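You operate a simulated robot arm through the tools that you are given. There is no shell and no other tool.

You run a simulated robot arm. Do the job below in one go: nothing can be reset, and whatever is moved stays where it is left.

JOB
Put the nuts by the turntable's 3 and 4 in the wooden box and shut it.
Fine: bring each figure round to the red mark to take its nut.

The check looks at the end state, three seconds after you hand in, the way a careful person would. Anything else that was tipped, shoved, dropped, spilled or broken makes it a failure.

ROBOT AND FRAMES
A 6-joint arm with a two-finger parallel gripper, fixed in place. Base frame: the origin is at the foot of the arm, x ahead of it, y to its left, z up. Units: m, rad, N and s.
With the tool pointing down near the work surface it reaches from about 0.26 to 0.68 m from the base axis. Its first joint turns from -1.152 to 1.152 rad. Payload 2.9 kg.
Tool frame: the origin (TCP) lies between the finger pads and is the grasp point; the fingertips stand 0.03 m ahead of it; z points along the fingers, y is the line along which they close. Largest opening 0.11 m; finger width 0.02, thickness 0.01; the body of the gripper, 0.048 by 0.112 m, starts 0.055 m behind the TCP.
Orientation is told as [roll, pitch, yaw] about the base's x, y, z axes, in that order, counted from this pose: with the fingers straight down and closing along the base's y, the tool's x points along the base's -x, its y along +y and its z along -z.

CONTROLS
- The arm moves only by the tool drive_tool. Its argument "steps" is a list of rows, each a list of 3 entries, a list of its own where there are three numbers: the gripper command, from -1 (shut) to 1 (fully open), values between in proportion, then the shift along the tool's x, y, z in m, then the turn, a rotation vector about the tool's x, y, z in rad. In form: [[claw, [dx, dy, dz], [rx, ry, rz]], ...]. A call has 1 to 20 rows; each row shifts and turns the commanded pose from where the row before left it, along the tool's axes as they then stand. Rows are played at 5 a second. More than 0.05 m and 0.15 rad between two rows, or a gripper value outside its range, and nothing of the call is played. Where a pose cannot be reached the arm comes as near as it can. A force on the tool above 40 N (or 10 N above the force at the start of the call, whichever is more), or a blocked arm, ends the call early, and 0.2 s more pass. The fingers move at their own pace (about 0.108 m/s each) and stop on an object; they squeeze with about 42 N. The grip force told is the motor's: it shows also when the fingers shut on nothing. Time passes only in rows, and 0.2 s behind the last, so rows that do not move let the fingers close. The reply holds the time, the measured pose of the TCP, the force on the tool along the base axes, the opening and the grip force, in the units named above and with some noise, with the torque about the TCP (base axes, N m) and any sound that the robot's microphone picked up.
- Cameras (640 x 400 px; columns grow to the right, rows downward): "scene" is fixed at [0.0911, 0.4563, 1.3761]; the picture's right is [-0.53, -0.85, 0.00], its down [-0.55, 0.34, -0.77] and it looks along [0.65, -0.40, -0.64] (base axes); focal length 317 px, centre (320, 200). "wrist" rides on the gripper at [0.072, 0.017, -0.103] in the tool frame; the picture's right is [-0.23, 0.97, 0.00], its down [-0.76, -0.18, -0.62] and it looks along [-0.61, -0.14, 0.78] (tool axes); focal length 222 px, centre (320, 200). There is no depth. A picture from a camera that has moved, and an enlarged one, comes with that camera's place and axes in the base frame and with its lens.
- snapshot(camera): a new picture of that camera. No time passes.
- inspect(camera, box): a new picture of the part [left, top, right, bottom] of that camera's present view, enlarged. No time passes.
- hand_in(): hands the job in; it is judged then, once.

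Nothing tells you positions but the pictures and the camera data. Unless the task says otherwise, let go and move clear before handing in.

The tools are called after "Request:" as a command line: name --argument value ..., lists and objects as JSON in quotes. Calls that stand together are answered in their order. drive_tool: Moves the arm, as the interface text tells. Its arguments: {"type":"object","properties":{"steps":{"type":"array","items":{"type":"array"}}},"required":["steps"]} The other tools are called the same way: snapshot (camera) takes a picture; inspect (camera, box) takes an enlarged picture of a part of a camera's view; hand_in () hands the job in.

At the start:

```text
time: 0.0
tcp_pos: [0.411, 0.1585, 1.164]
ee_rot: [0.0, -0.001, 0.0]
force: [-1.0, 0.7, 0.3]
moment: [-0.01, -0.01, -0.02]
opening: 0.1102
finger_force: 0.1
```

scene: 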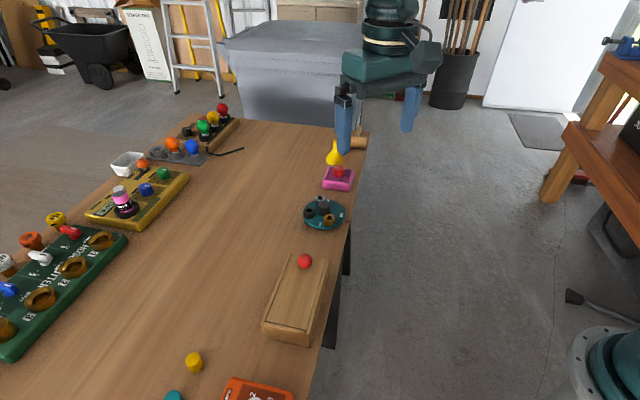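
wrist: 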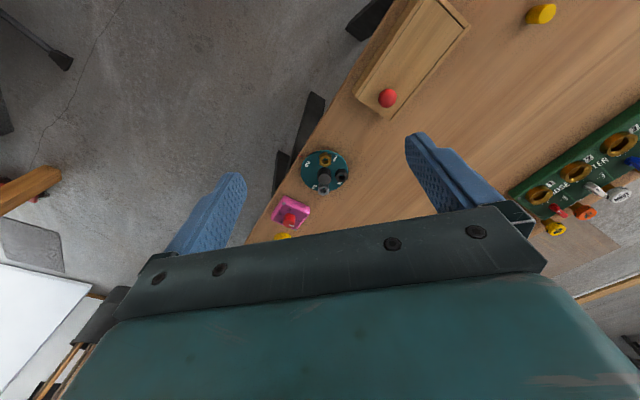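

I see a long table with a small teal turntable, a wooden box with a red knob, and a pink object next to the turntable. I'll look closer at these first.

Request:
inspect --camera "scene" --box '[280, 130, 380, 240]'

Request:
inspect --camera "scene" --box '[240, 230, 360, 360]'

Request:
inspect --camera "wrist" --box '[260, 130, 380, 240]'

Request:
inspect --camera "wrist" --box '[330, 0, 490, 130]'

```text
3.64 times, centred on (330, 185) of scene
camera zoom: at [0.0911, 0.4563, 1.3761], right [-0.53, -0.85, 0.0], down [-0.55, 0.34, -0.77], along [0.65, -0.4, -0.64], focal length 1154 px, centre (284, 254)
```

zoom: 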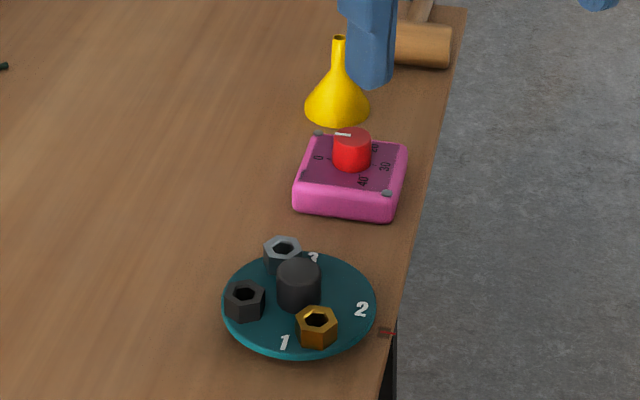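

```text
3.08 times, centred on (300, 295) of scene
camera zoom: at [0.0911, 0.4563, 1.3761], right [-0.53, -0.85, 0.0], down [-0.55, 0.34, -0.77], along [0.65, -0.4, -0.64], focal length 976 px, centre (382, -92)
```

zoom: 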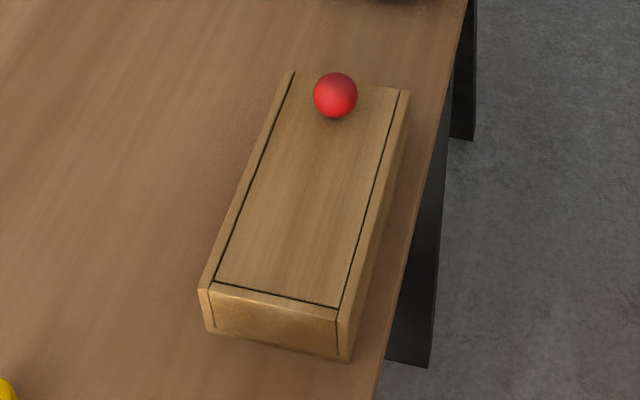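

```text
3.64 times, centred on (320, 185) of wrist
camera zoom: at [0.3373, 0.1749, 1.2679], right [0.23, 0.97, 0.0], down [0.76, -0.18, 0.62], along [0.61, -0.14, -0.78], focal length 808 px, centre (320, 254)
```

zoom: 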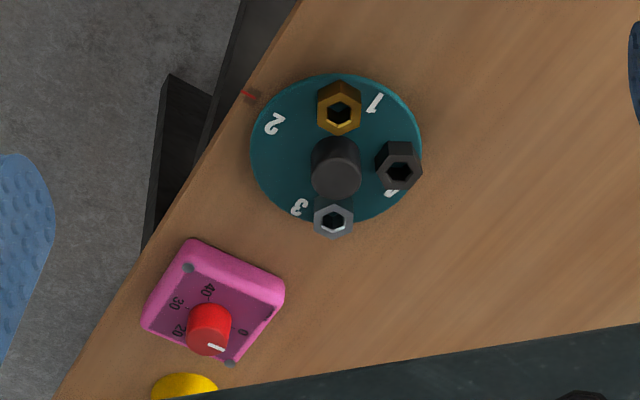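

```text
3.08 times, centred on (410, 65) of wrist
camera zoom: at [0.3373, 0.1749, 1.2679], right [0.23, 0.97, 0.0], down [0.76, -0.18, 0.62], along [0.61, -0.14, -0.78], focal length 684 px, centre (43, 615)
```

zoom: 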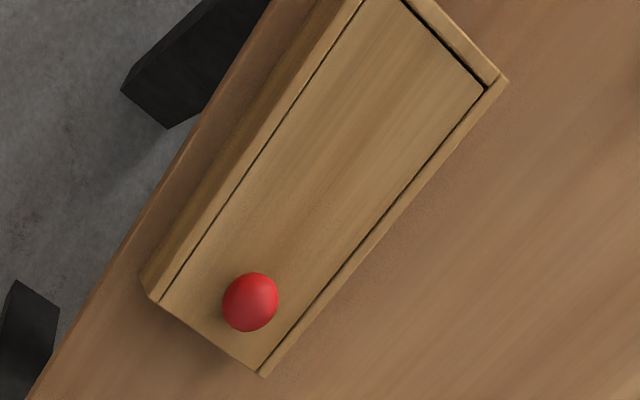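

The turntable hub works out at about (0.614, 0.122, 0.843), the box knob at about (0.463, 0.264, 0.863), and the table top near z≈0.80. I'll lower the wrist camera toward the turntable to read the figures.

Request:
drive_tool --steps '[[1, [-0.015, -0.002, 0.03], [0, 0, 0]], [1, [-0.015, -0.002, 0.03], [0, 0, 0]], [1, [-0.015, -0.002, 0.03], [0, 0, 0]], [1, [-0.015, -0.002, 0.03], [0, 0, 0]], [1, [0, -0.002, 0.03], [0, 0, 0]], [1, [0, 0, 0.03], [0, 0, 0]], [1, [0, 0, 0], [0, 0, 0]]]'

Request:
snapshot --camera "wrist"

Request:
snapshot --camera "scene"

```text
time: 1.6
tcp_pos: [0.4716, 0.1461, 0.9857]
ee_rot: [-0.001, -0.001, -0.001]
force: [0.3, 0.3, 1.3]
moment: [0.02, 0.01, 0.0]
opening: 0.11
finger_force: 0.1
```

```text
taken
camera wrist: at [0.3967, 0.1635, 1.0891], right [0.23, 0.97, 0.0], down [0.76, -0.18, 0.62], along [0.61, -0.14, -0.78], focal length 222 px, centre (320, 200)
```

wrist: 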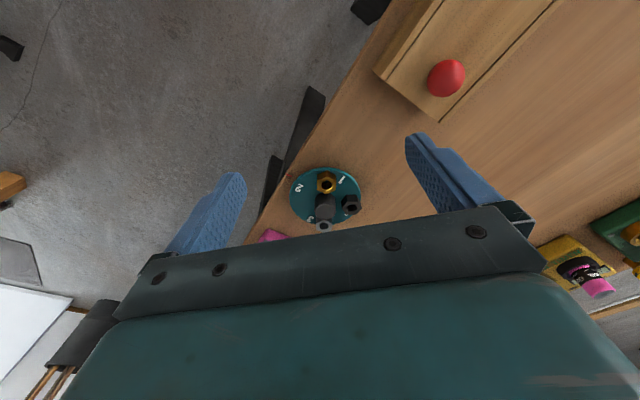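

```text
taken
```

scene: 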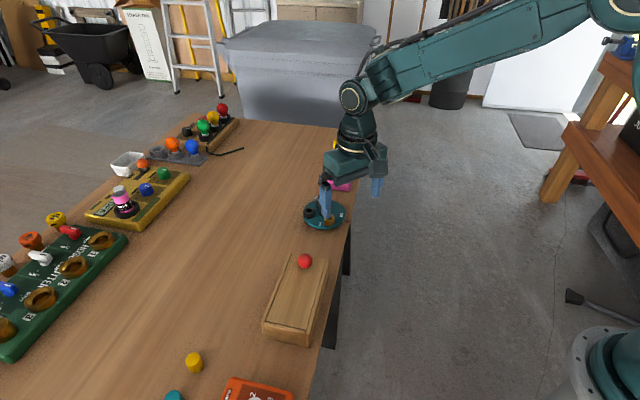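

Request:
inspect --camera "wrist" --box '[270, 150, 380, 240]'

Request:
inspect --camera "wrist" --box '[360, 0, 560, 130]'

```text
4.44 times, centred on (325, 195) of wrist
camera zoom: at [0.3967, 0.1635, 1.0891], right [0.23, 0.97, 0.0], down [0.76, -0.18, 0.62], along [0.61, -0.14, -0.78], focal length 987 px, centre (298, 222)
```

zoom: 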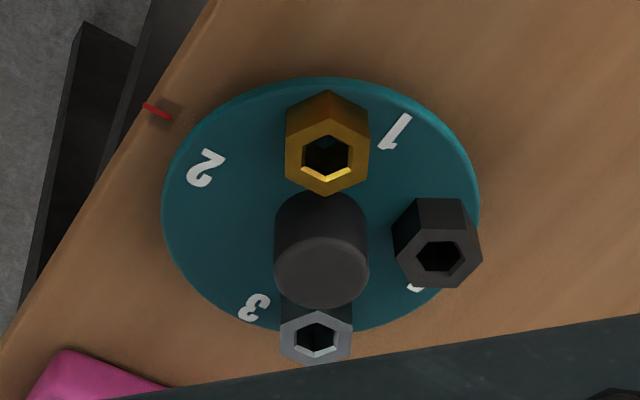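

```text
3.08 times, centred on (460, 65) of wrist
camera zoom: at [0.3967, 0.1635, 1.0891], right [0.23, 0.97, 0.0], down [0.76, -0.18, 0.62], along [0.61, -0.14, -0.78], focal length 684 px, centre (-111, 615)
```

zoom: 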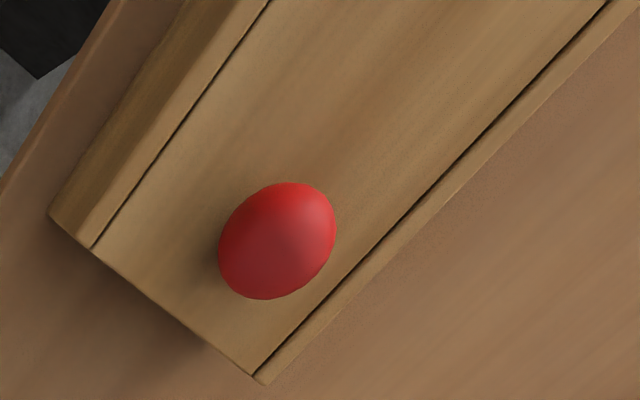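

The nuts sit about 30° counter-clockwise of their figures (brass at 1, grey at 3, black at 4), and 2 is now at the red mark. The box looks like it has a sliding lid that opens toward the turntable, so I'll go above its knob with the fingers closing along the slide direction.

Request:
drive_tool --steps '[[1, [0.002, 0.0295, 0], [0, 0, 0]], [1, [0.002, 0.0295, 0], [0, 0, 0]], [1, [0.002, 0.0295, 0], [0, 0, 0]], [1, [0.0026, 0.0295, 0], [0, 0, 0]], [1, [0, 0, 0], [0, 0, -0.131]], [1, [0, 0, 0], [0, 0, -0.131]], [1, [0, 0, 0], [0, 0, -0.131]], [1, [0, 0, 0], [0, 0, -0.131]], [1, [0, 0, 0], [0, 0, -0.131]], [1, [0, 0, 0], [0, 0, -0.131]], [1, [0, 0, 0], [0, 0, 0]]]'

Request:
snapshot --camera "wrist"

Request:
inspect --camera "scene" --box '[220, 150, 400, 360]'

```text
time: 4.0
tcp_pos: [0.4626, 0.2673, 0.984]
ee_rot: [0.0, 0.001, 0.79]
force: [-0.2, 0.1, -1.3]
moment: [0.0, -0.02, 0.02]
opening: 0.11
finger_force: 0.1
```

```text
taken
camera wrist: at [0.398, 0.2263, 1.0874], right [-0.53, 0.85, 0.0], down [0.66, 0.41, 0.62], along [0.53, 0.33, -0.78], focal length 222 px, centre (320, 200)
```

wrist: 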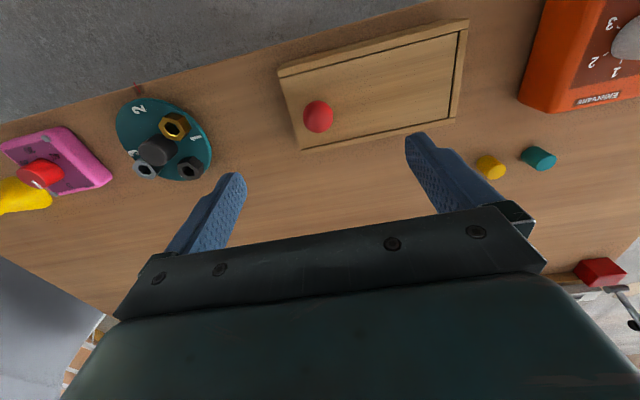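

```text
1.90 times, centred on (310, 255) of scene
camera zoom: at [0.0911, 0.4563, 1.3761], right [-0.53, -0.85, 0.0], down [-0.55, 0.34, -0.77], along [0.65, -0.4, -0.64], focal length 604 px, centre (339, 95)
```

zoom: 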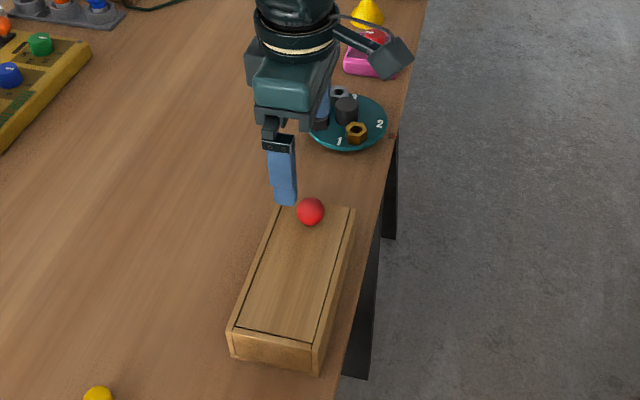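

The knob projects where I predicted it. I'll zoom in on the box to check how the lid opens.

Request:
inspect --camera "wrist" --box '[260, 10, 490, 160]'

Request:
inspect --camera "wrist" --box '[90, 70, 240, 190]'

```text
2.67 times, centred on (375, 85) of wrist
camera zoom: at [0.398, 0.2263, 1.0874], right [-0.53, 0.85, 0.0], down [0.66, 0.41, 0.62], along [0.53, 0.33, -0.78], focal length 592 px, centre (173, 507)
```

zoom: 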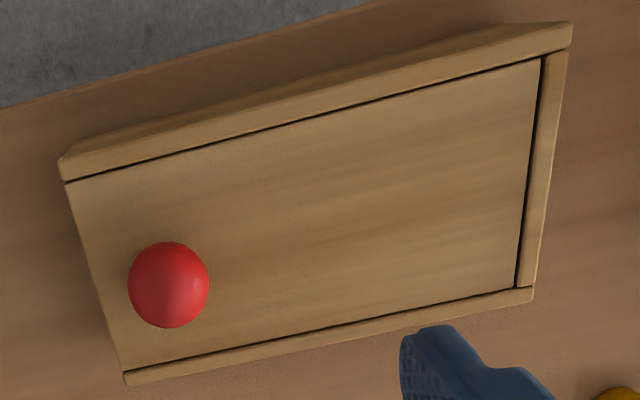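

```text
3.33 times, centred on (165, 130) of wrist
camera zoom: at [0.398, 0.2263, 1.0874], right [-0.53, 0.85, 0.0], down [0.66, 0.41, 0.62], along [0.53, 0.33, -0.78], focal length 740 px, centre (837, 433)
```

zoom: 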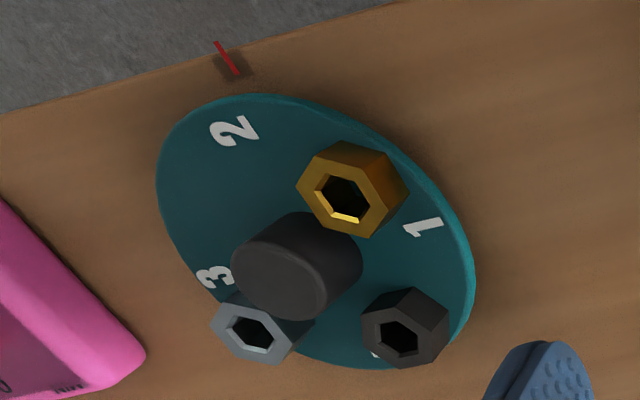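

The lid runs in side grooves with a fixed wall at the far end, so it slides out toward about -45°. I'll go down so the fingertips straddle the ball just above the lid, then close on it.

Request:
drive_tool --steps '[[1, [0.002, -0.0023, 0.03], [0, 0, 0]], [1, [0, 0, 0.03], [0, 0, 0]], [1, [0, 0, 0.025], [0, 0, 0]], [1, [0, 0, 0.015], [0, 0, 0]], [1, [0, 0, 0], [0, 0, 0]]]'

Request:
snapshot --camera "wrist"

Request:
inspect --camera "scene" --box '[250, 200, 370, 320]'

```text
time: 5.2
tcp_pos: [0.4619, 0.265, 0.8848]
ee_rot: [-0.001, -0.001, 0.788]
force: [0.0, 0.3, 0.2]
moment: [-0.03, -0.01, 0.01]
opening: 0.1097
finger_force: 0.0
```

```text
taken
camera wrist: at [0.3967, 0.2256, 0.9886], right [-0.53, 0.85, 0.0], down [0.66, 0.41, 0.62], along [0.53, 0.33, -0.78], focal length 222 px, centre (320, 200)
```

wrist: 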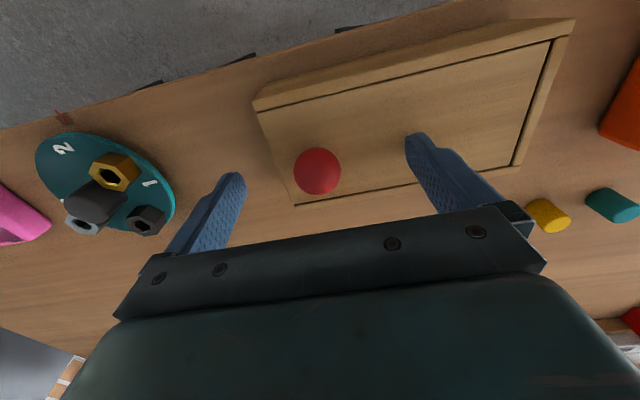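

```text
3.33 times, centred on (310, 260) of scene
camera zoom: at [0.0911, 0.4563, 1.3761], right [-0.53, -0.85, 0.0], down [-0.55, 0.34, -0.77], along [0.65, -0.4, -0.64], focal length 1058 px, centre (353, 0)
```

zoom: 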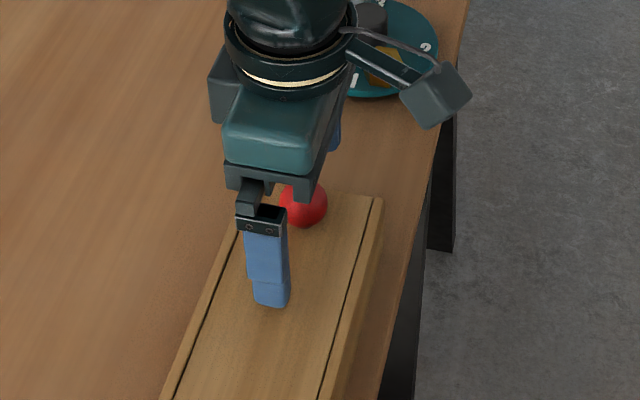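

The ball is centred between the fingers, exactly as projected. Closing on it now.

Request:
drive_tool --steps '[[0, [0, 0, 0], [0, 0, 0]], [-0.3, [0, 0, 0], [0, 0, 0]], [-0.6, [0, 0, 0], [0, 0, 0]], [-1, [0, 0, 0], [0, 0, 0]], [-1, [0, 0, 0], [0, 0, 0]]]'

Request:
snapshot --camera "wrist"

```text
time: 6.4
tcp_pos: [0.4619, 0.2648, 0.8852]
ee_rot: [-0.003, -0.001, 0.783]
force: [10.9, -8.7, -4.5]
moment: [-0.06, -0.34, -0.04]
opening: 0.0293
finger_force: 44.7
```

```text
taken
camera wrist: at [0.3975, 0.2249, 0.9887], right [-0.53, 0.85, 0.0], down [0.66, 0.41, 0.62], along [0.53, 0.33, -0.78], focal length 222 px, centre (320, 200)
```

wrist: 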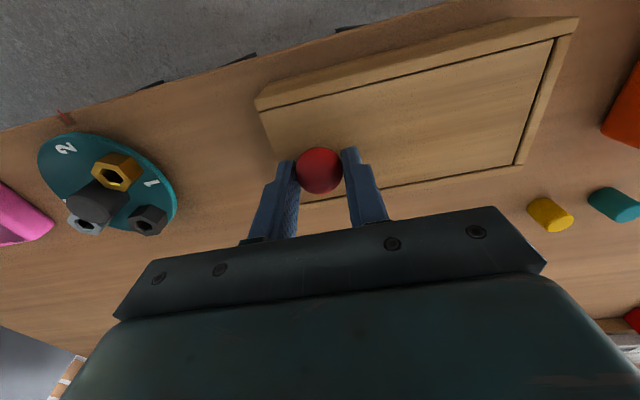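

The knob is gripped (opening 0.029). Now I'll slide slowly along tool -y, starting with 2 cm to see whether the lid moves without dragging the box.

Request:
drive_tool --steps '[[-1, [0, -0.003, 0], [0, 0, 0]], [-1, [0, -0.004, 0], [0, 0, 0]], [-1, [0, -0.005, 0], [0, 0, 0]], [-1, [0, -0.005, 0], [0, 0, 0]], [-1, [0, -0.005, 0], [0, 0, 0]], [-1, [0, 0, 0], [0, 0, 0]]]'

Request:
snapshot --camera "wrist"

Request:
inspect --camera "scene" --box '[240, 230, 360, 360]'

```text
time: 7.8
tcp_pos: [0.478, 0.248, 0.8848]
ee_rot: [-0.001, -0.002, 0.785]
force: [-0.5, 0.0, 15.9]
moment: [-0.26, 0.38, 0.08]
opening: 0.0294
finger_force: 45.0
```

```text
taken
camera wrist: at [0.4138, 0.2083, 0.9886], right [-0.53, 0.85, 0.0], down [0.66, 0.41, 0.62], along [0.53, 0.33, -0.78], focal length 222 px, centre (320, 200)
```

wrist: 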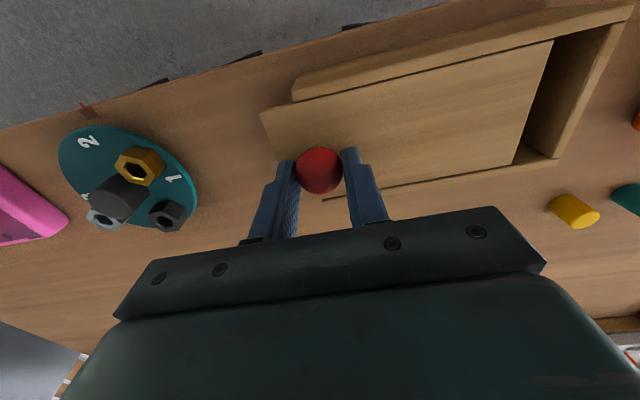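

```text
3.08 times, centred on (300, 295) of scene
camera zoom: at [0.0909, 0.4561, 1.3762], right [-0.53, -0.85, 0.0], down [-0.55, 0.34, -0.77], along [0.65, -0.4, -0.64], focal length 976 px, centre (382, -92)
```

zoom: 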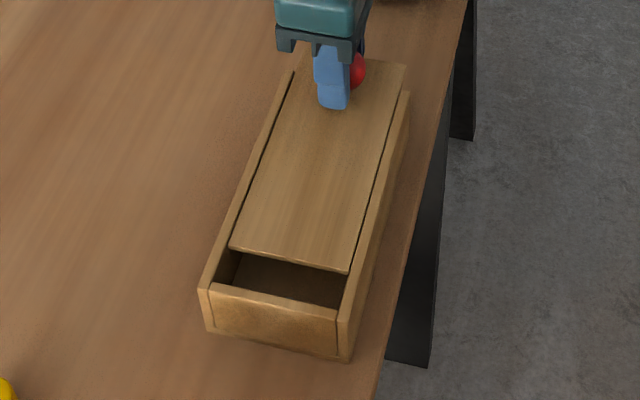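

The lid slides and the box stays put. I'll continue to about 7 cm total, then release.

Request:
drive_tool --steps '[[-1, [0, -0.006, 0], [0, 0, 0]], [-1, [0, -0.007, 0], [0, 0, 0]], [-1, [0, -0.007, 0], [0, 0, 0]], [-1, [0, -0.007, 0], [0, 0, 0]], [-1, [0, -0.007, 0], [0, 0, 0]], [-1, [0, -0.007, 0], [0, 0, 0]], [-1, [0, -0.006, 0], [0, 0, 0]], [-1, [0, 0, 0], [0, 0, 0]]]'

Request:
snapshot --camera "wrist"

Request:
inspect --camera "scene" --box '[240, 200, 360, 360]'

```text
time: 9.6
tcp_pos: [0.5119, 0.216, 0.8834]
ee_rot: [-0.003, -0.005, 0.787]
force: [1.8, 0.1, 25.1]
moment: [0.36, -0.32, 0.09]
opening: 0.0291
finger_force: 45.1
```

```text
taken
camera wrist: at [0.4472, 0.1748, 0.9883], right [-0.53, 0.85, 0.0], down [0.66, 0.41, 0.63], along [0.53, 0.33, -0.78], focal length 222 px, centre (320, 200)
```

wrist: 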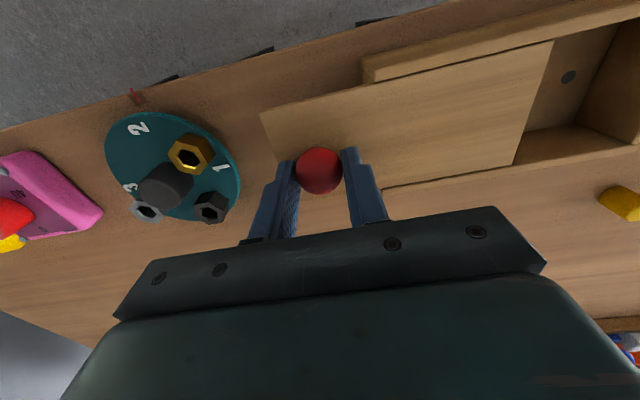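

```text
2.50 times, centred on (300, 280) of scene
camera zoom: at [0.0908, 0.4561, 1.3762], right [-0.53, -0.85, 0.0], down [-0.55, 0.34, -0.77], along [0.65, -0.4, -0.64], focal length 793 px, centre (370, 0)
```

zoom: 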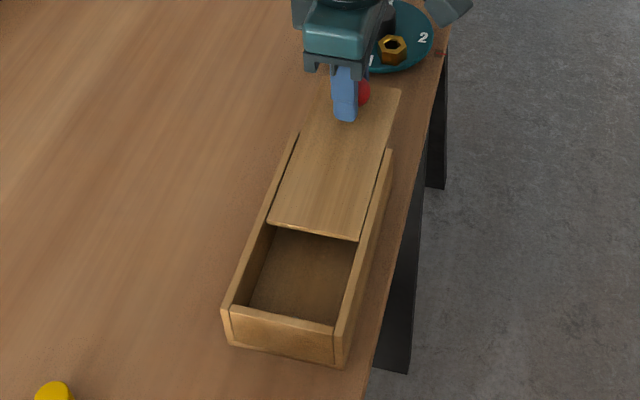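

The box is open about 7 cm. A vertical force of 25 N is showing on the tool, so I'll raise it a hair to relax that before letting go.

Request:
drive_tool --steps '[[-1, [0, 0, -0.001], [0, 0, 0]], [-1, [0, 0, 0], [0, 0, 0]]]'

```text
time: 10.2
tcp_pos: [0.5121, 0.215, 0.8852]
ee_rot: [0.001, -0.002, 0.786]
force: [6.5, 4.6, 14.7]
moment: [0.53, -0.66, -0.09]
opening: 0.0295
finger_force: 45.4
```

The force dropped, so I'll ease a bit more, open, and rise.

Request:
drive_tool --steps '[[-1, [0, 0, -0.001], [0, 0, 0]], [-0.2, [0, 0, 0], [0, 0, 0]], [0.2, [0, 0, 0], [0, 0, 0]], [0.6, [0, 0, 0], [0, 0, 0]], [1, [0, 0, -0.02], [0, 0, 0]], [1, [0, 0, -0.04], [0, 0, 0]], [1, [0, 0, -0.04], [0, 0, 0]], [1, [0, 0, 0], [0, 0, 0]]]'

Request:
snapshot --camera "wrist"

Request:
inspect --camera "scene" --box '[240, 200, 360, 360]'

```text
time: 12.0
tcp_pos: [0.5102, 0.2146, 0.9874]
ee_rot: [0.0, 0.001, 0.788]
force: [-0.9, -0.7, -0.3]
moment: [0.01, -0.04, 0.0]
opening: 0.1101
finger_force: 0.1
```

```text
taken
camera wrist: at [0.4459, 0.1748, 1.0914], right [-0.53, 0.85, 0.0], down [0.66, 0.41, 0.62], along [0.53, 0.33, -0.78], focal length 222 px, centre (320, 200)
```

wrist: 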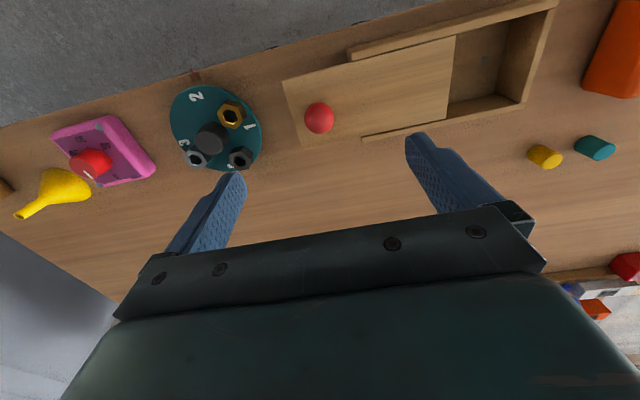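

```text
2.50 times, centred on (300, 280) of scene
camera zoom: at [0.0911, 0.4563, 1.3761], right [-0.53, -0.85, 0.0], down [-0.55, 0.34, -0.77], along [0.65, -0.4, -0.64], focal length 793 px, centre (370, 0)
```

zoom: 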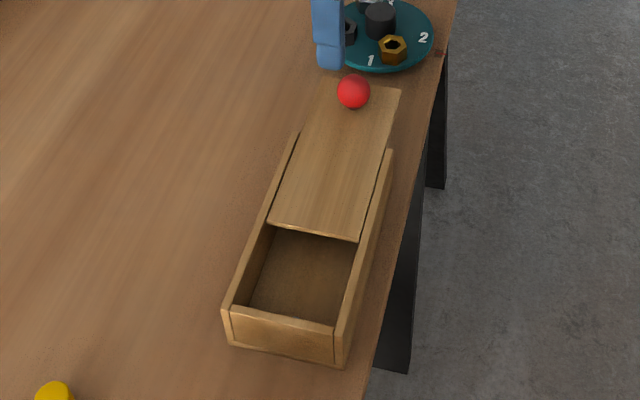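

The lid stays put with the compartment open. Next I'll move over the turntable hub at safe height, with the closing line at about 125° so the fingers fall between the nuts.

Request:
drive_tool --steps '[[1, [-0.0018, -0.0346, 0], [0, 0, 0]], [1, [-0.0018, -0.0346, 0], [0, 0, 0]], [1, [-0.0018, -0.0346, 0], [0, 0, 0]], [1, [-0.0018, -0.0346, 0], [0, 0, 0]], [1, [0, 0, 0], [0, 0, 0.0875]], [1, [0, 0, 0], [0, 0, 0.0875]], [1, [0, 0, 0], [0, 0, 0]]]'

Request:
snapshot --camera "wrist"

Request:
inspect --camera "wrist" --box '[250, 70, 400, 170]'

Request:
inspect --camera "scene" --box '[270, 130, 380, 250]'

```text
time: 13.6
tcp_pos: [0.6147, 0.1205, 0.9872]
ee_rot: [0.001, -0.001, 0.61]
force: [-0.1, -0.1, -0.4]
moment: [0.01, 0.02, 0.01]
opening: 0.1097
finger_force: 0.0
```

```text
taken
camera wrist: at [0.5442, 0.0924, 1.0912], right [-0.37, 0.93, 0.0], down [0.73, 0.29, 0.62], along [0.58, 0.23, -0.78], focal length 222 px, centre (320, 200)
```

wrist: 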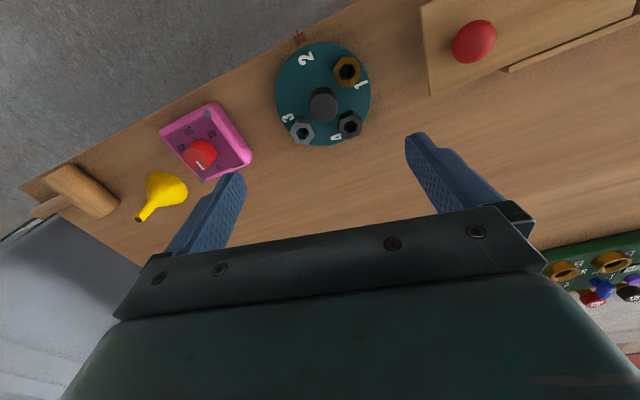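

```text
4.00 times, centred on (325, 120) of wrist
camera zoom: at [0.5442, 0.0924, 1.0912], right [-0.37, 0.93, 0.0], down [0.73, 0.29, 0.62], along [0.58, 0.23, -0.78], focal length 888 px, centre (300, 520)
```

zoom: 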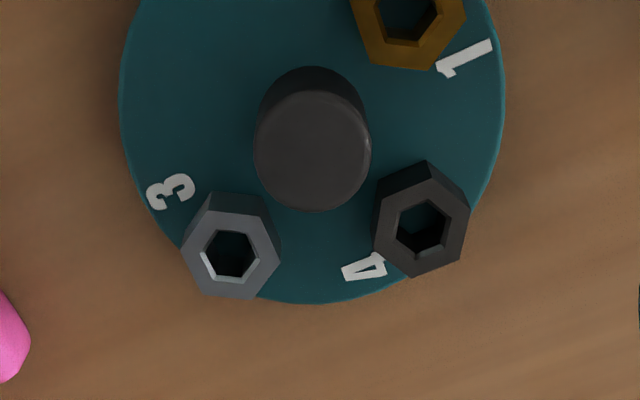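

```text
3.33 times, centred on (325, 190) of scene
camera zoom: at [0.0912, 0.4563, 1.3761], right [-0.53, -0.85, 0.0], down [-0.55, 0.34, -0.77], along [0.65, -0.4, -0.64], focal length 1058 px, centre (303, 233)
```

zoom: 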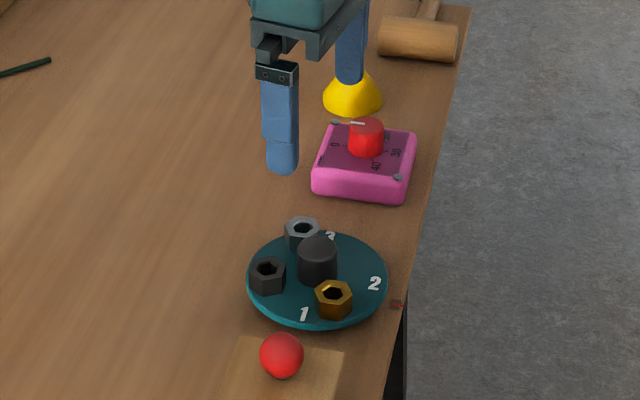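

The hub is at about (0.611, 0.122, top 0.84) with r≈0.017, the nut tops are at about 0.831, and the figures lie on the ±45° and ±135° diagonals. The grey nut belongs to 3 and the black one to 4. I'll centre on the hub and come down partway.

Request:
drive_tool --steps '[[0.1, [0.0026, 0.0036, 0.03], [0, 0, 0]], [0.1, [0, 0, 0.03], [0, 0, 0]], [0.1, [0, 0, 0.03], [0, 0, 0]], [0.1, [0, 0, 0], [0, 0, 0]]]'

Request:
snapshot --camera "wrist"

Request:
inspect --camera "scene" --box '[270, 130, 380, 250]'

```text
time: 14.6
tcp_pos: [0.6113, 0.122, 0.8957]
ee_rot: [-0.001, 0.001, 0.611]
force: [-0.1, -0.3, 0.8]
moment: [-0.01, 0.03, 0.0]
opening: 0.0603
finger_force: 0.1
```

```text
taken
camera wrist: at [0.5409, 0.0947, 0.9988], right [-0.37, 0.93, 0.0], down [0.73, 0.29, 0.62], along [0.58, 0.23, -0.78], focal length 222 px, centre (320, 200)
```

wrist: 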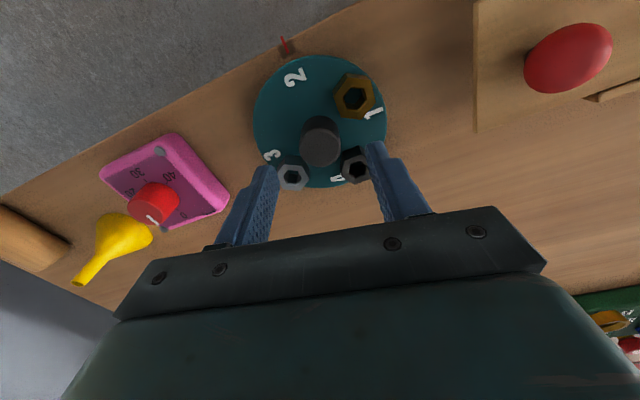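

```text
3.33 times, centred on (325, 190) of scene
camera zoom: at [0.0911, 0.4563, 1.3761], right [-0.53, -0.85, 0.0], down [-0.55, 0.34, -0.77], along [0.65, -0.4, -0.64], focal length 1058 px, centre (303, 233)
```

zoom: 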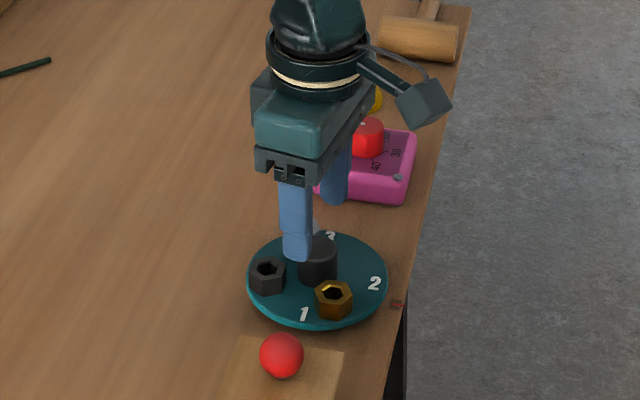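

Request:
inspect --camera "wrist" --box '[240, 40, 400, 200]'

```text
2.50 times, centred on (320, 120) of wrist
camera zoom: at [0.5409, 0.0947, 0.9988], right [-0.37, 0.93, 0.0], down [0.73, 0.29, 0.62], along [0.58, 0.23, -0.78], focal length 555 px, centre (320, 400)
```

zoom: 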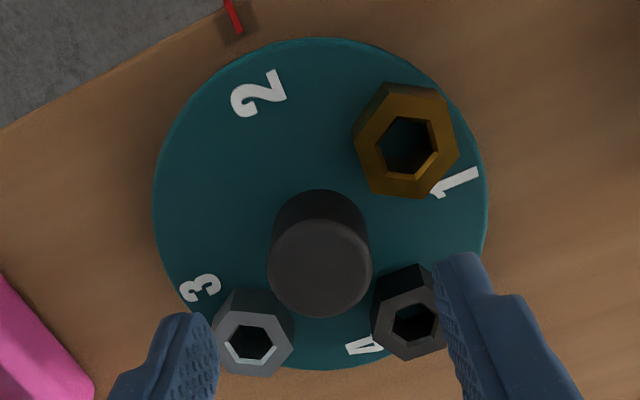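

The hub top lines up with the projection. I'll lower so the fingertips reach z≈0.827 and grip the hub.

Request:
drive_tool --steps '[[0.1, [0, 0, 0.014], [0, 0, 0]], [0.1, [0, 0, 0.014], [0, 0, 0]], [0.1, [0, 0, 0.01], [0, 0, 0]], [0.1, [0, 0, 0], [0, 0, 0]], [-0.2, [0, 0, 0], [0, 0, 0]], [-0.5, [0, 0, 0], [0, 0, 0]], [-1, [0, 0, 0], [0, 0, 0]], [-1, [0, 0, 0], [0, 0, 0]]]'

Request:
inspect --camera "wrist" --box '[220, 60, 420, 240]'

```text
time: 16.4
tcp_pos: [0.6113, 0.1225, 0.8563]
ee_rot: [0.003, 0.001, 0.613]
force: [-7.9, 11.5, 1.3]
moment: [0.25, 0.46, 0.06]
opening: 0.031
finger_force: 45.0
```

```text
2.22 times, centred on (320, 150) of wrist
camera zoom: at [0.5403, 0.094, 0.9606], right [-0.38, 0.93, 0.0], down [0.73, 0.29, 0.62], along [0.58, 0.23, -0.78], focal length 494 px, centre (320, 311)
```

zoom: 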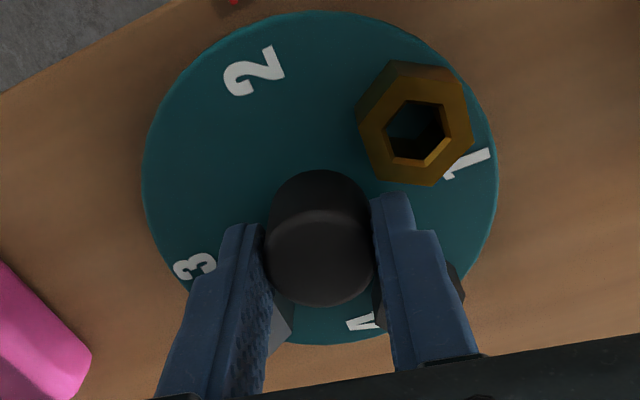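

The hub is gripped (0.031 opening). I'll turn clockwise a small test amount first to see whether the disc follows.

Request:
drive_tool --steps '[[-1, [0, 0.001, 0], [0, 0, 0]], [-1, [0, 0, 0], [0, 0, 0.03]], [-1, [0, 0, 0], [0, 0, 0.06]], [-1, [0, 0, 0], [0, 0, 0.06]], [-1, [0, 0, 0], [0, 0, 0.05]], [-1, [0, 0, 0], [0, 0, 0]]]'

Request:
inspect --camera "wrist" --box '[220, 60, 420, 240]'

Request:
inspect --camera "scene" --box '[270, 150, 380, 250]'

```text
time: 17.8
tcp_pos: [0.6098, 0.1219, 0.8566]
ee_rot: [0.001, 0.0, 0.406]
force: [4.5, -11.1, -19.4]
moment: [0.11, -1.03, 0.02]
opening: 0.0309
finger_force: 45.1
```

```text
2.22 times, centred on (320, 150) of wrist
camera zoom: at [0.5358, 0.1091, 0.9606], right [-0.18, 0.98, 0.0], down [0.77, 0.14, 0.62], along [0.61, 0.11, -0.78], focal length 494 px, centre (320, 311)
```

zoom: 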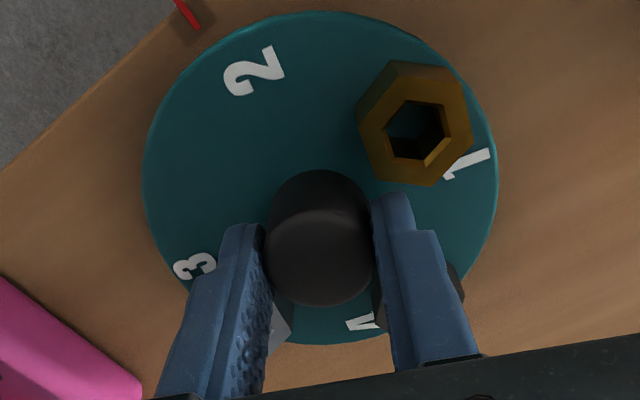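

```text
4.00 times, centred on (325, 200) of scene
camera zoom: at [0.0916, 0.4561, 1.3761], right [-0.53, -0.85, 0.0], down [-0.55, 0.34, -0.77], along [0.65, -0.4, -0.64], focal length 1269 px, centre (300, 200)
```

zoom: 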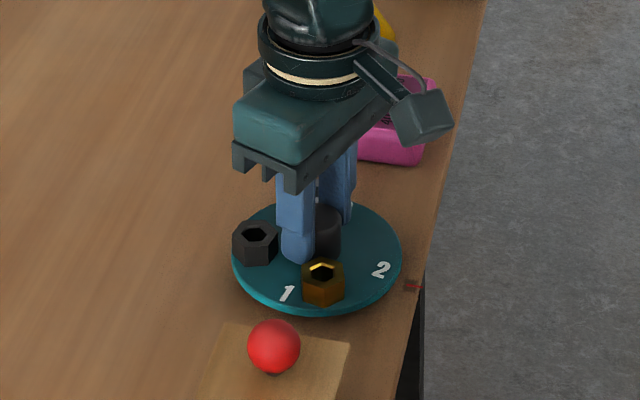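

The disc follows the hub. I'll ease the small side and vertical offsets and continue the turn to bring 3 to the mark.

Request:
drive_tool --steps '[[-1, [0, -0.0005, 0.0006], [0, 0, 0.03]], [-1, [0, 0, 0], [0, 0, 0.09]], [-1, [0, 0, 0], [0, 0, 0.09]], [-1, [0, 0, 0], [0, 0, 0.09]], [-1, [0, 0, 0], [0, 0, 0.09]], [-1, [0, 0, 0], [0, 0, 0.09]], [-1, [0, 0, 0], [0, 0, 0.09]], [-1, [0, 0, 0], [0, 0, 0.09]], [-1, [0, 0, 0], [0, 0, 0]]]'

```text
time: 19.8
tcp_pos: [0.609, 0.1228, 0.8563]
ee_rot: [-0.001, 0.0, -0.253]
force: [8.8, -20.0, -17.9]
moment: [-0.53, -0.11, -0.01]
opening: 0.0312
finger_force: 45.0
```

The turn is working, but some side force is building up. I'll nudge toward the force and carry on.

Request:
drive_tool --steps '[[-1, [-0.0004, -0.0007, 0.0006], [0, 0, 0]], [-1, [0, 0, 0], [0, 0, 0.06]], [-1, [0, 0, 0], [0, 0, 0.09]], [-1, [0, 0, 0], [0, 0, 0.09]], [-1, [0, 0, 0], [0, 0, 0.09]], [-1, [0, 0, 0], [0, 0, 0.09]], [-1, [0, 0, 0], [0, 0, 0.09]], [-1, [0, 0, 0], [0, 0, 0.09]], [-1, [0, 0, 0], [0, 0, 0.06]], [-1, [0, 0, 0], [0, 0, 0]]]'

Request:
snapshot --camera "wrist"

Request:
inspect --camera "scene" --box '[270, 150, 380, 250]'

```text
time: 22.0
tcp_pos: [0.6096, 0.1218, 0.8558]
ee_rot: [-0.001, -0.002, -0.909]
force: [2.7, -17.3, -15.6]
moment: [-0.12, -0.02, -0.03]
opening: 0.0308
finger_force: 44.6
```

```text
taken
camera wrist: at [0.5777, 0.1897, 0.9608], right [0.91, 0.42, 0.0], down [0.33, -0.71, 0.62], along [0.26, -0.57, -0.78], focal length 222 px, centre (320, 200)
```

wrist: 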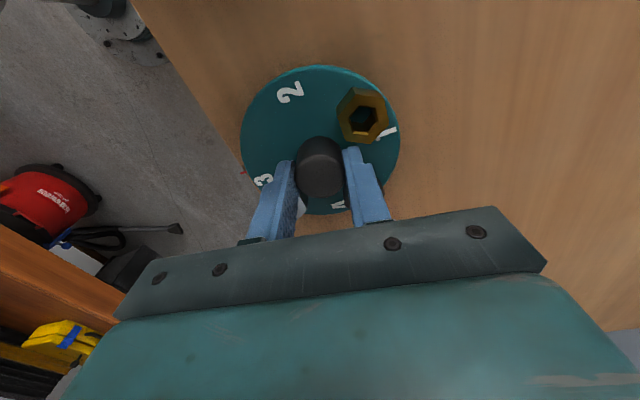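

```text
4.00 times, centred on (325, 200) of scene
camera zoom: at [0.0915, 0.4559, 1.3762], right [-0.53, -0.85, 0.0], down [-0.55, 0.34, -0.77], along [0.65, -0.4, -0.64], focal length 1269 px, centre (300, 200)
```

zoom: 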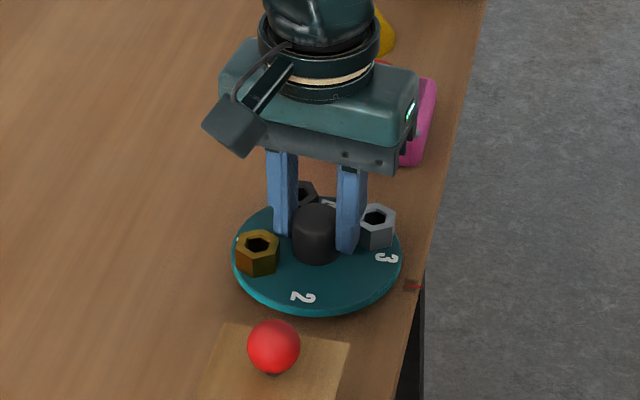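

Request:
inspect --camera "wrist" --box '[220, 60, 420, 240]'

```text
2.22 times, centred on (320, 150) of wrist
camera zoom: at [0.5777, 0.1897, 0.9608], right [0.91, 0.42, 0.0], down [0.33, -0.71, 0.62], along [0.26, -0.57, -0.78], focal length 494 px, centre (320, 311)
```

zoom: 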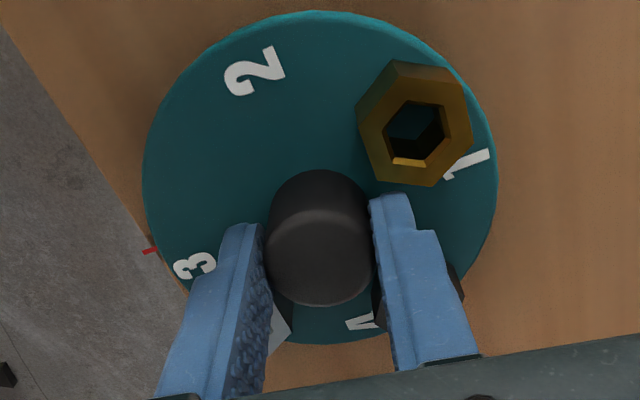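

The 3 is still about 6° short of the mark. I'll turn that bit further and look again.

Request:
drive_tool --steps '[[-1, [0, 0, 0], [0, 0, 0.05]], [-1, [0, 0, 0], [0, 0, 0.05]], [-1, [0, 0, 0], [0, 0, 0]]]'

Request:
inspect --camera "wrist" --box '[220, 60, 420, 240]'

Request:
inspect --camera "scene" --box '[290, 180, 370, 240]'

```text
time: 22.8
tcp_pos: [0.6098, 0.121, 0.8569]
ee_rot: [0.001, 0.0, -1.012]
force: [10.7, -17.9, -17.9]
moment: [-0.26, -0.26, 0.0]
opening: 0.0307
finger_force: 45.1
```

```text
2.22 times, centred on (320, 150) of wrist
camera zoom: at [0.5845, 0.1925, 0.9608], right [0.95, 0.32, 0.0], down [0.25, -0.74, 0.62], along [0.2, -0.59, -0.78], focal length 494 px, centre (320, 311)
```

zoom: 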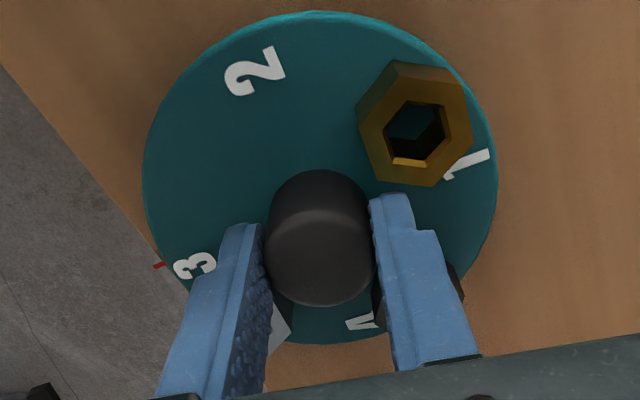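

```text
6.67 times, centred on (330, 210) of scene
camera zoom: at [0.0918, 0.4559, 1.3762], right [-0.53, -0.85, 0.0], down [-0.55, 0.34, -0.77], along [0.65, -0.4, -0.64], focal length 2116 px, centre (253, 133)
```

zoom: 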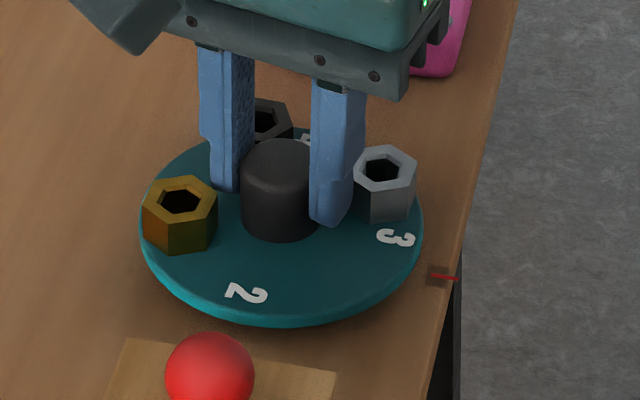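

The 3 now points at the red mark within a degree or two. I'll relax the residual force, open a little, and lift clear to look.

Request:
drive_tool --steps '[[-1, [-0.0008, 0, 0.0006], [0, 0, 0]], [-1, [0, 0, 0], [0, 0, 0]], [-0.3, [0, 0, 0], [0, 0, 0]], [0.1, [0, 0, 0], [0, 0, 0]], [0.1, [0, 0, 0], [0, 0, 0]], [0.1, [0, 0, -0.015], [0, 0, 0]], [0.1, [0, 0, -0.025], [0, 0, 0]], [0.1, [0, 0, -0.04], [0, 0, 0]], [0.1, [0, 0, -0.04], [0, 0, 0]], [0.1, [0, 0, 0], [0, 0, 0]]]'

Request:
snapshot --camera "wrist"

Request:
inspect --camera "scene" --box '[290, 180, 370, 240]'

Request:
inspect --camera "wrist" --box '[240, 40, 400, 160]'

```text
time: 25.0
tcp_pos: [0.6078, 0.1217, 0.9792]
ee_rot: [0.001, 0.0, -1.009]
force: [0.2, 0.0, -0.5]
moment: [0.03, 0.0, 0.0]
opening: 0.0607
finger_force: 0.0
```

```text
taken
camera wrist: at [0.582, 0.1922, 1.0825], right [0.95, 0.33, 0.0], down [0.26, -0.74, 0.62], along [0.2, -0.59, -0.78], focal length 222 px, centre (320, 200)
```

wrist: 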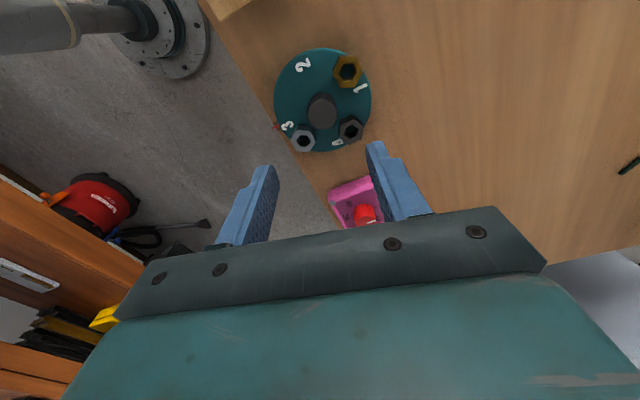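

```text
6.67 times, centred on (330, 210) of scene
camera zoom: at [0.0911, 0.4563, 1.3761], right [-0.53, -0.85, 0.0], down [-0.55, 0.34, -0.77], along [0.65, -0.4, -0.64], focal length 2116 px, centre (253, 133)
```

zoom: 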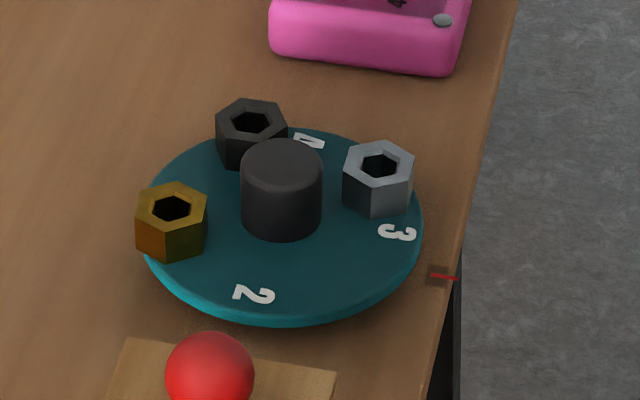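

```text
3.33 times, centred on (320, 100) of wrist
camera zoom: at [0.582, 0.1922, 1.0825], right [0.95, 0.33, 0.0], down [0.26, -0.74, 0.62], along [0.2, -0.59, -0.78], focal length 740 px, centre (320, 533)
```

zoom: 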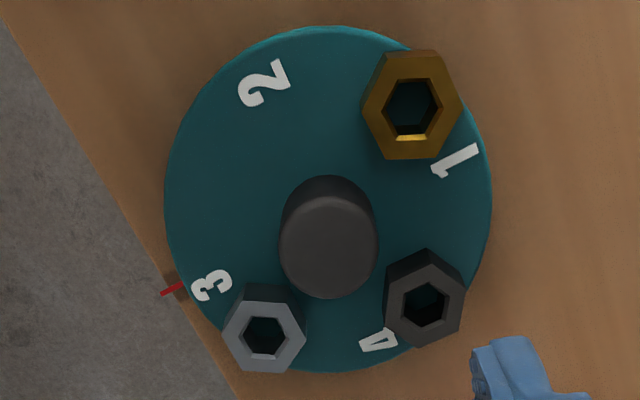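

The 3 is at the mark and everything is still upright. I'll zoom on the grey nut to get its exact place and the angle of its flats.

Request:
inspect --camera "wrist" --box '[270, 100, 340, 160]'

Request:
inspect --camera "scene" --box '[325, 190, 365, 225]'

```text
6.67 times, centred on (305, 130) of wrist
camera zoom: at [0.582, 0.1922, 1.0825], right [0.95, 0.33, 0.0], down [0.26, -0.74, 0.62], along [0.2, -0.59, -0.78], focal length 1481 px, centre (420, 667)
```

zoom: 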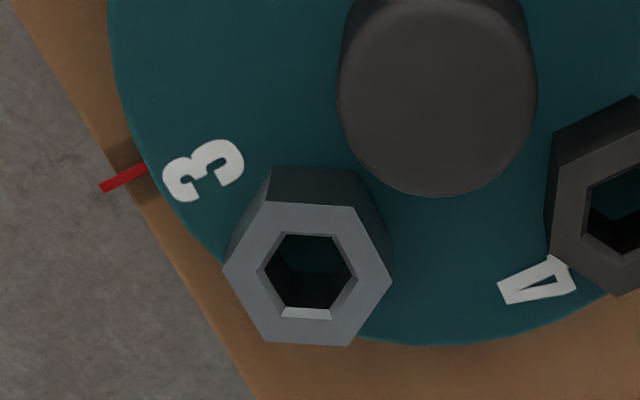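

```text
11.43 times, centred on (345, 208) of scene
camera zoom: at [0.0911, 0.4563, 1.3761], right [-0.53, -0.85, 0.0], down [-0.55, 0.34, -0.77], along [0.65, -0.4, -0.64], focal length 3627 px, centre (34, 114)
```

zoom: 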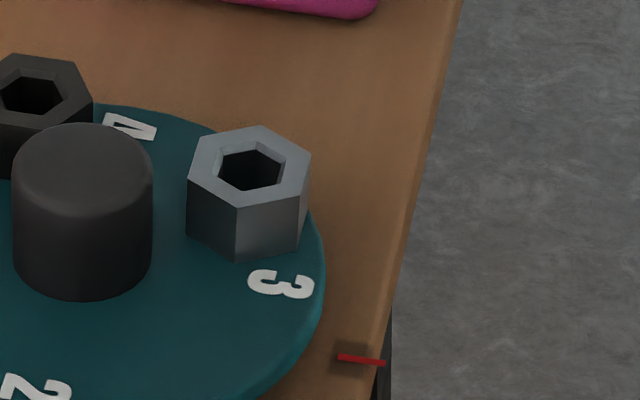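

The grey nut is at about (0.600, 0.0815), with flats facing along -14° (tangential), so I need the closing line there, i.e. yaw about -104°. I'll move above it at height and check.

Request:
drive_tool --steps '[[0, [-0.0149, -0.014, 0], [0, 0, 0]], [0, [-0.0149, -0.014, 0], [0, 0, 0]], [0, [0, 0, 0], [0, 0, 0.1343]], [0, [0, 0, 0], [0, 0, 0.1343]], [0, [0, 0, 0], [0, 0, 0.1343]], [0, [0, 0, 0], [0, 0, 0.1343]], [0, [0, 0, 0], [0, 0, 0.1343]], [0, [0, 0, 0], [0, 0, 0.1343]], [0, [0, 0, 0.03], [0, 0, 0]], [0, [0, 0, 0.03], [0, 0, 0]], [0, [0, 0, 0], [0, 0, 0]]]'

Request:
snapshot --camera "wrist"

Request:
inspect --camera "wrist" --box '[250, 90, 390, 190]'

Request:
inspect --camera "scene" --box '[290, 160, 380, 240]'

```text
time: 27.4
tcp_pos: [0.6016, 0.0803, 0.917]
ee_rot: [0.001, -0.002, -1.817]
force: [0.7, 0.0, -0.4]
moment: [0.02, 0.0, -0.04]
opening: 0.055
finger_force: 0.1
```

```text
taken
camera wrist: at [0.6351, 0.1464, 1.0205], right [0.89, -0.46, 0.0], down [-0.36, -0.7, 0.62], along [-0.28, -0.55, -0.78], focal length 222 px, centre (320, 200)
```

wrist: 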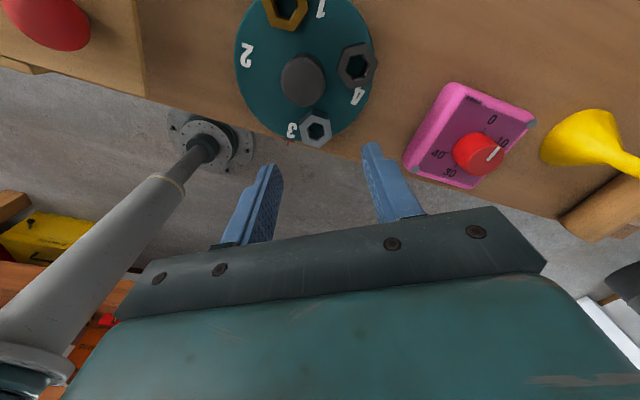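

```text
4.00 times, centred on (320, 140) of wrist
camera zoom: at [0.6351, 0.1464, 1.0205], right [0.89, -0.46, 0.0], down [-0.36, -0.7, 0.62], along [-0.28, -0.55, -0.78], focal length 888 px, centre (320, 440)
```

zoom: 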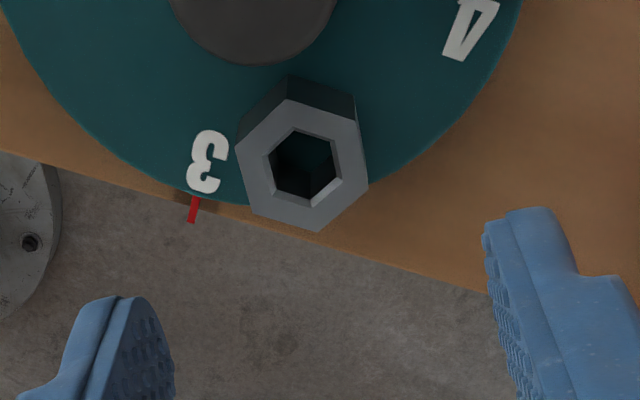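

```text
5.00 times, centred on (335, 200) of scene
camera zoom: at [0.0911, 0.4563, 1.3761], right [-0.53, -0.85, 0.0], down [-0.55, 0.34, -0.77], along [0.65, -0.4, -0.64], focal length 1587 px, centre (245, 200)
```

zoom: 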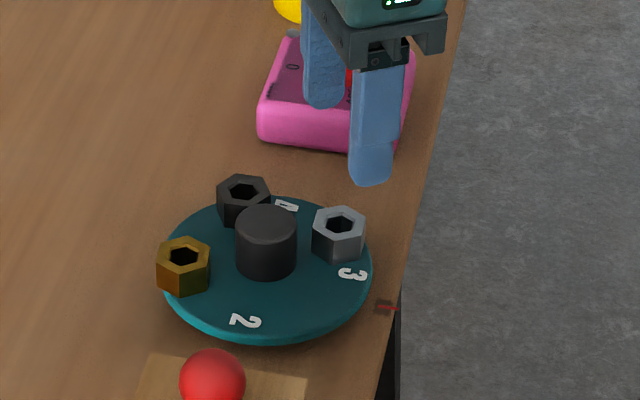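

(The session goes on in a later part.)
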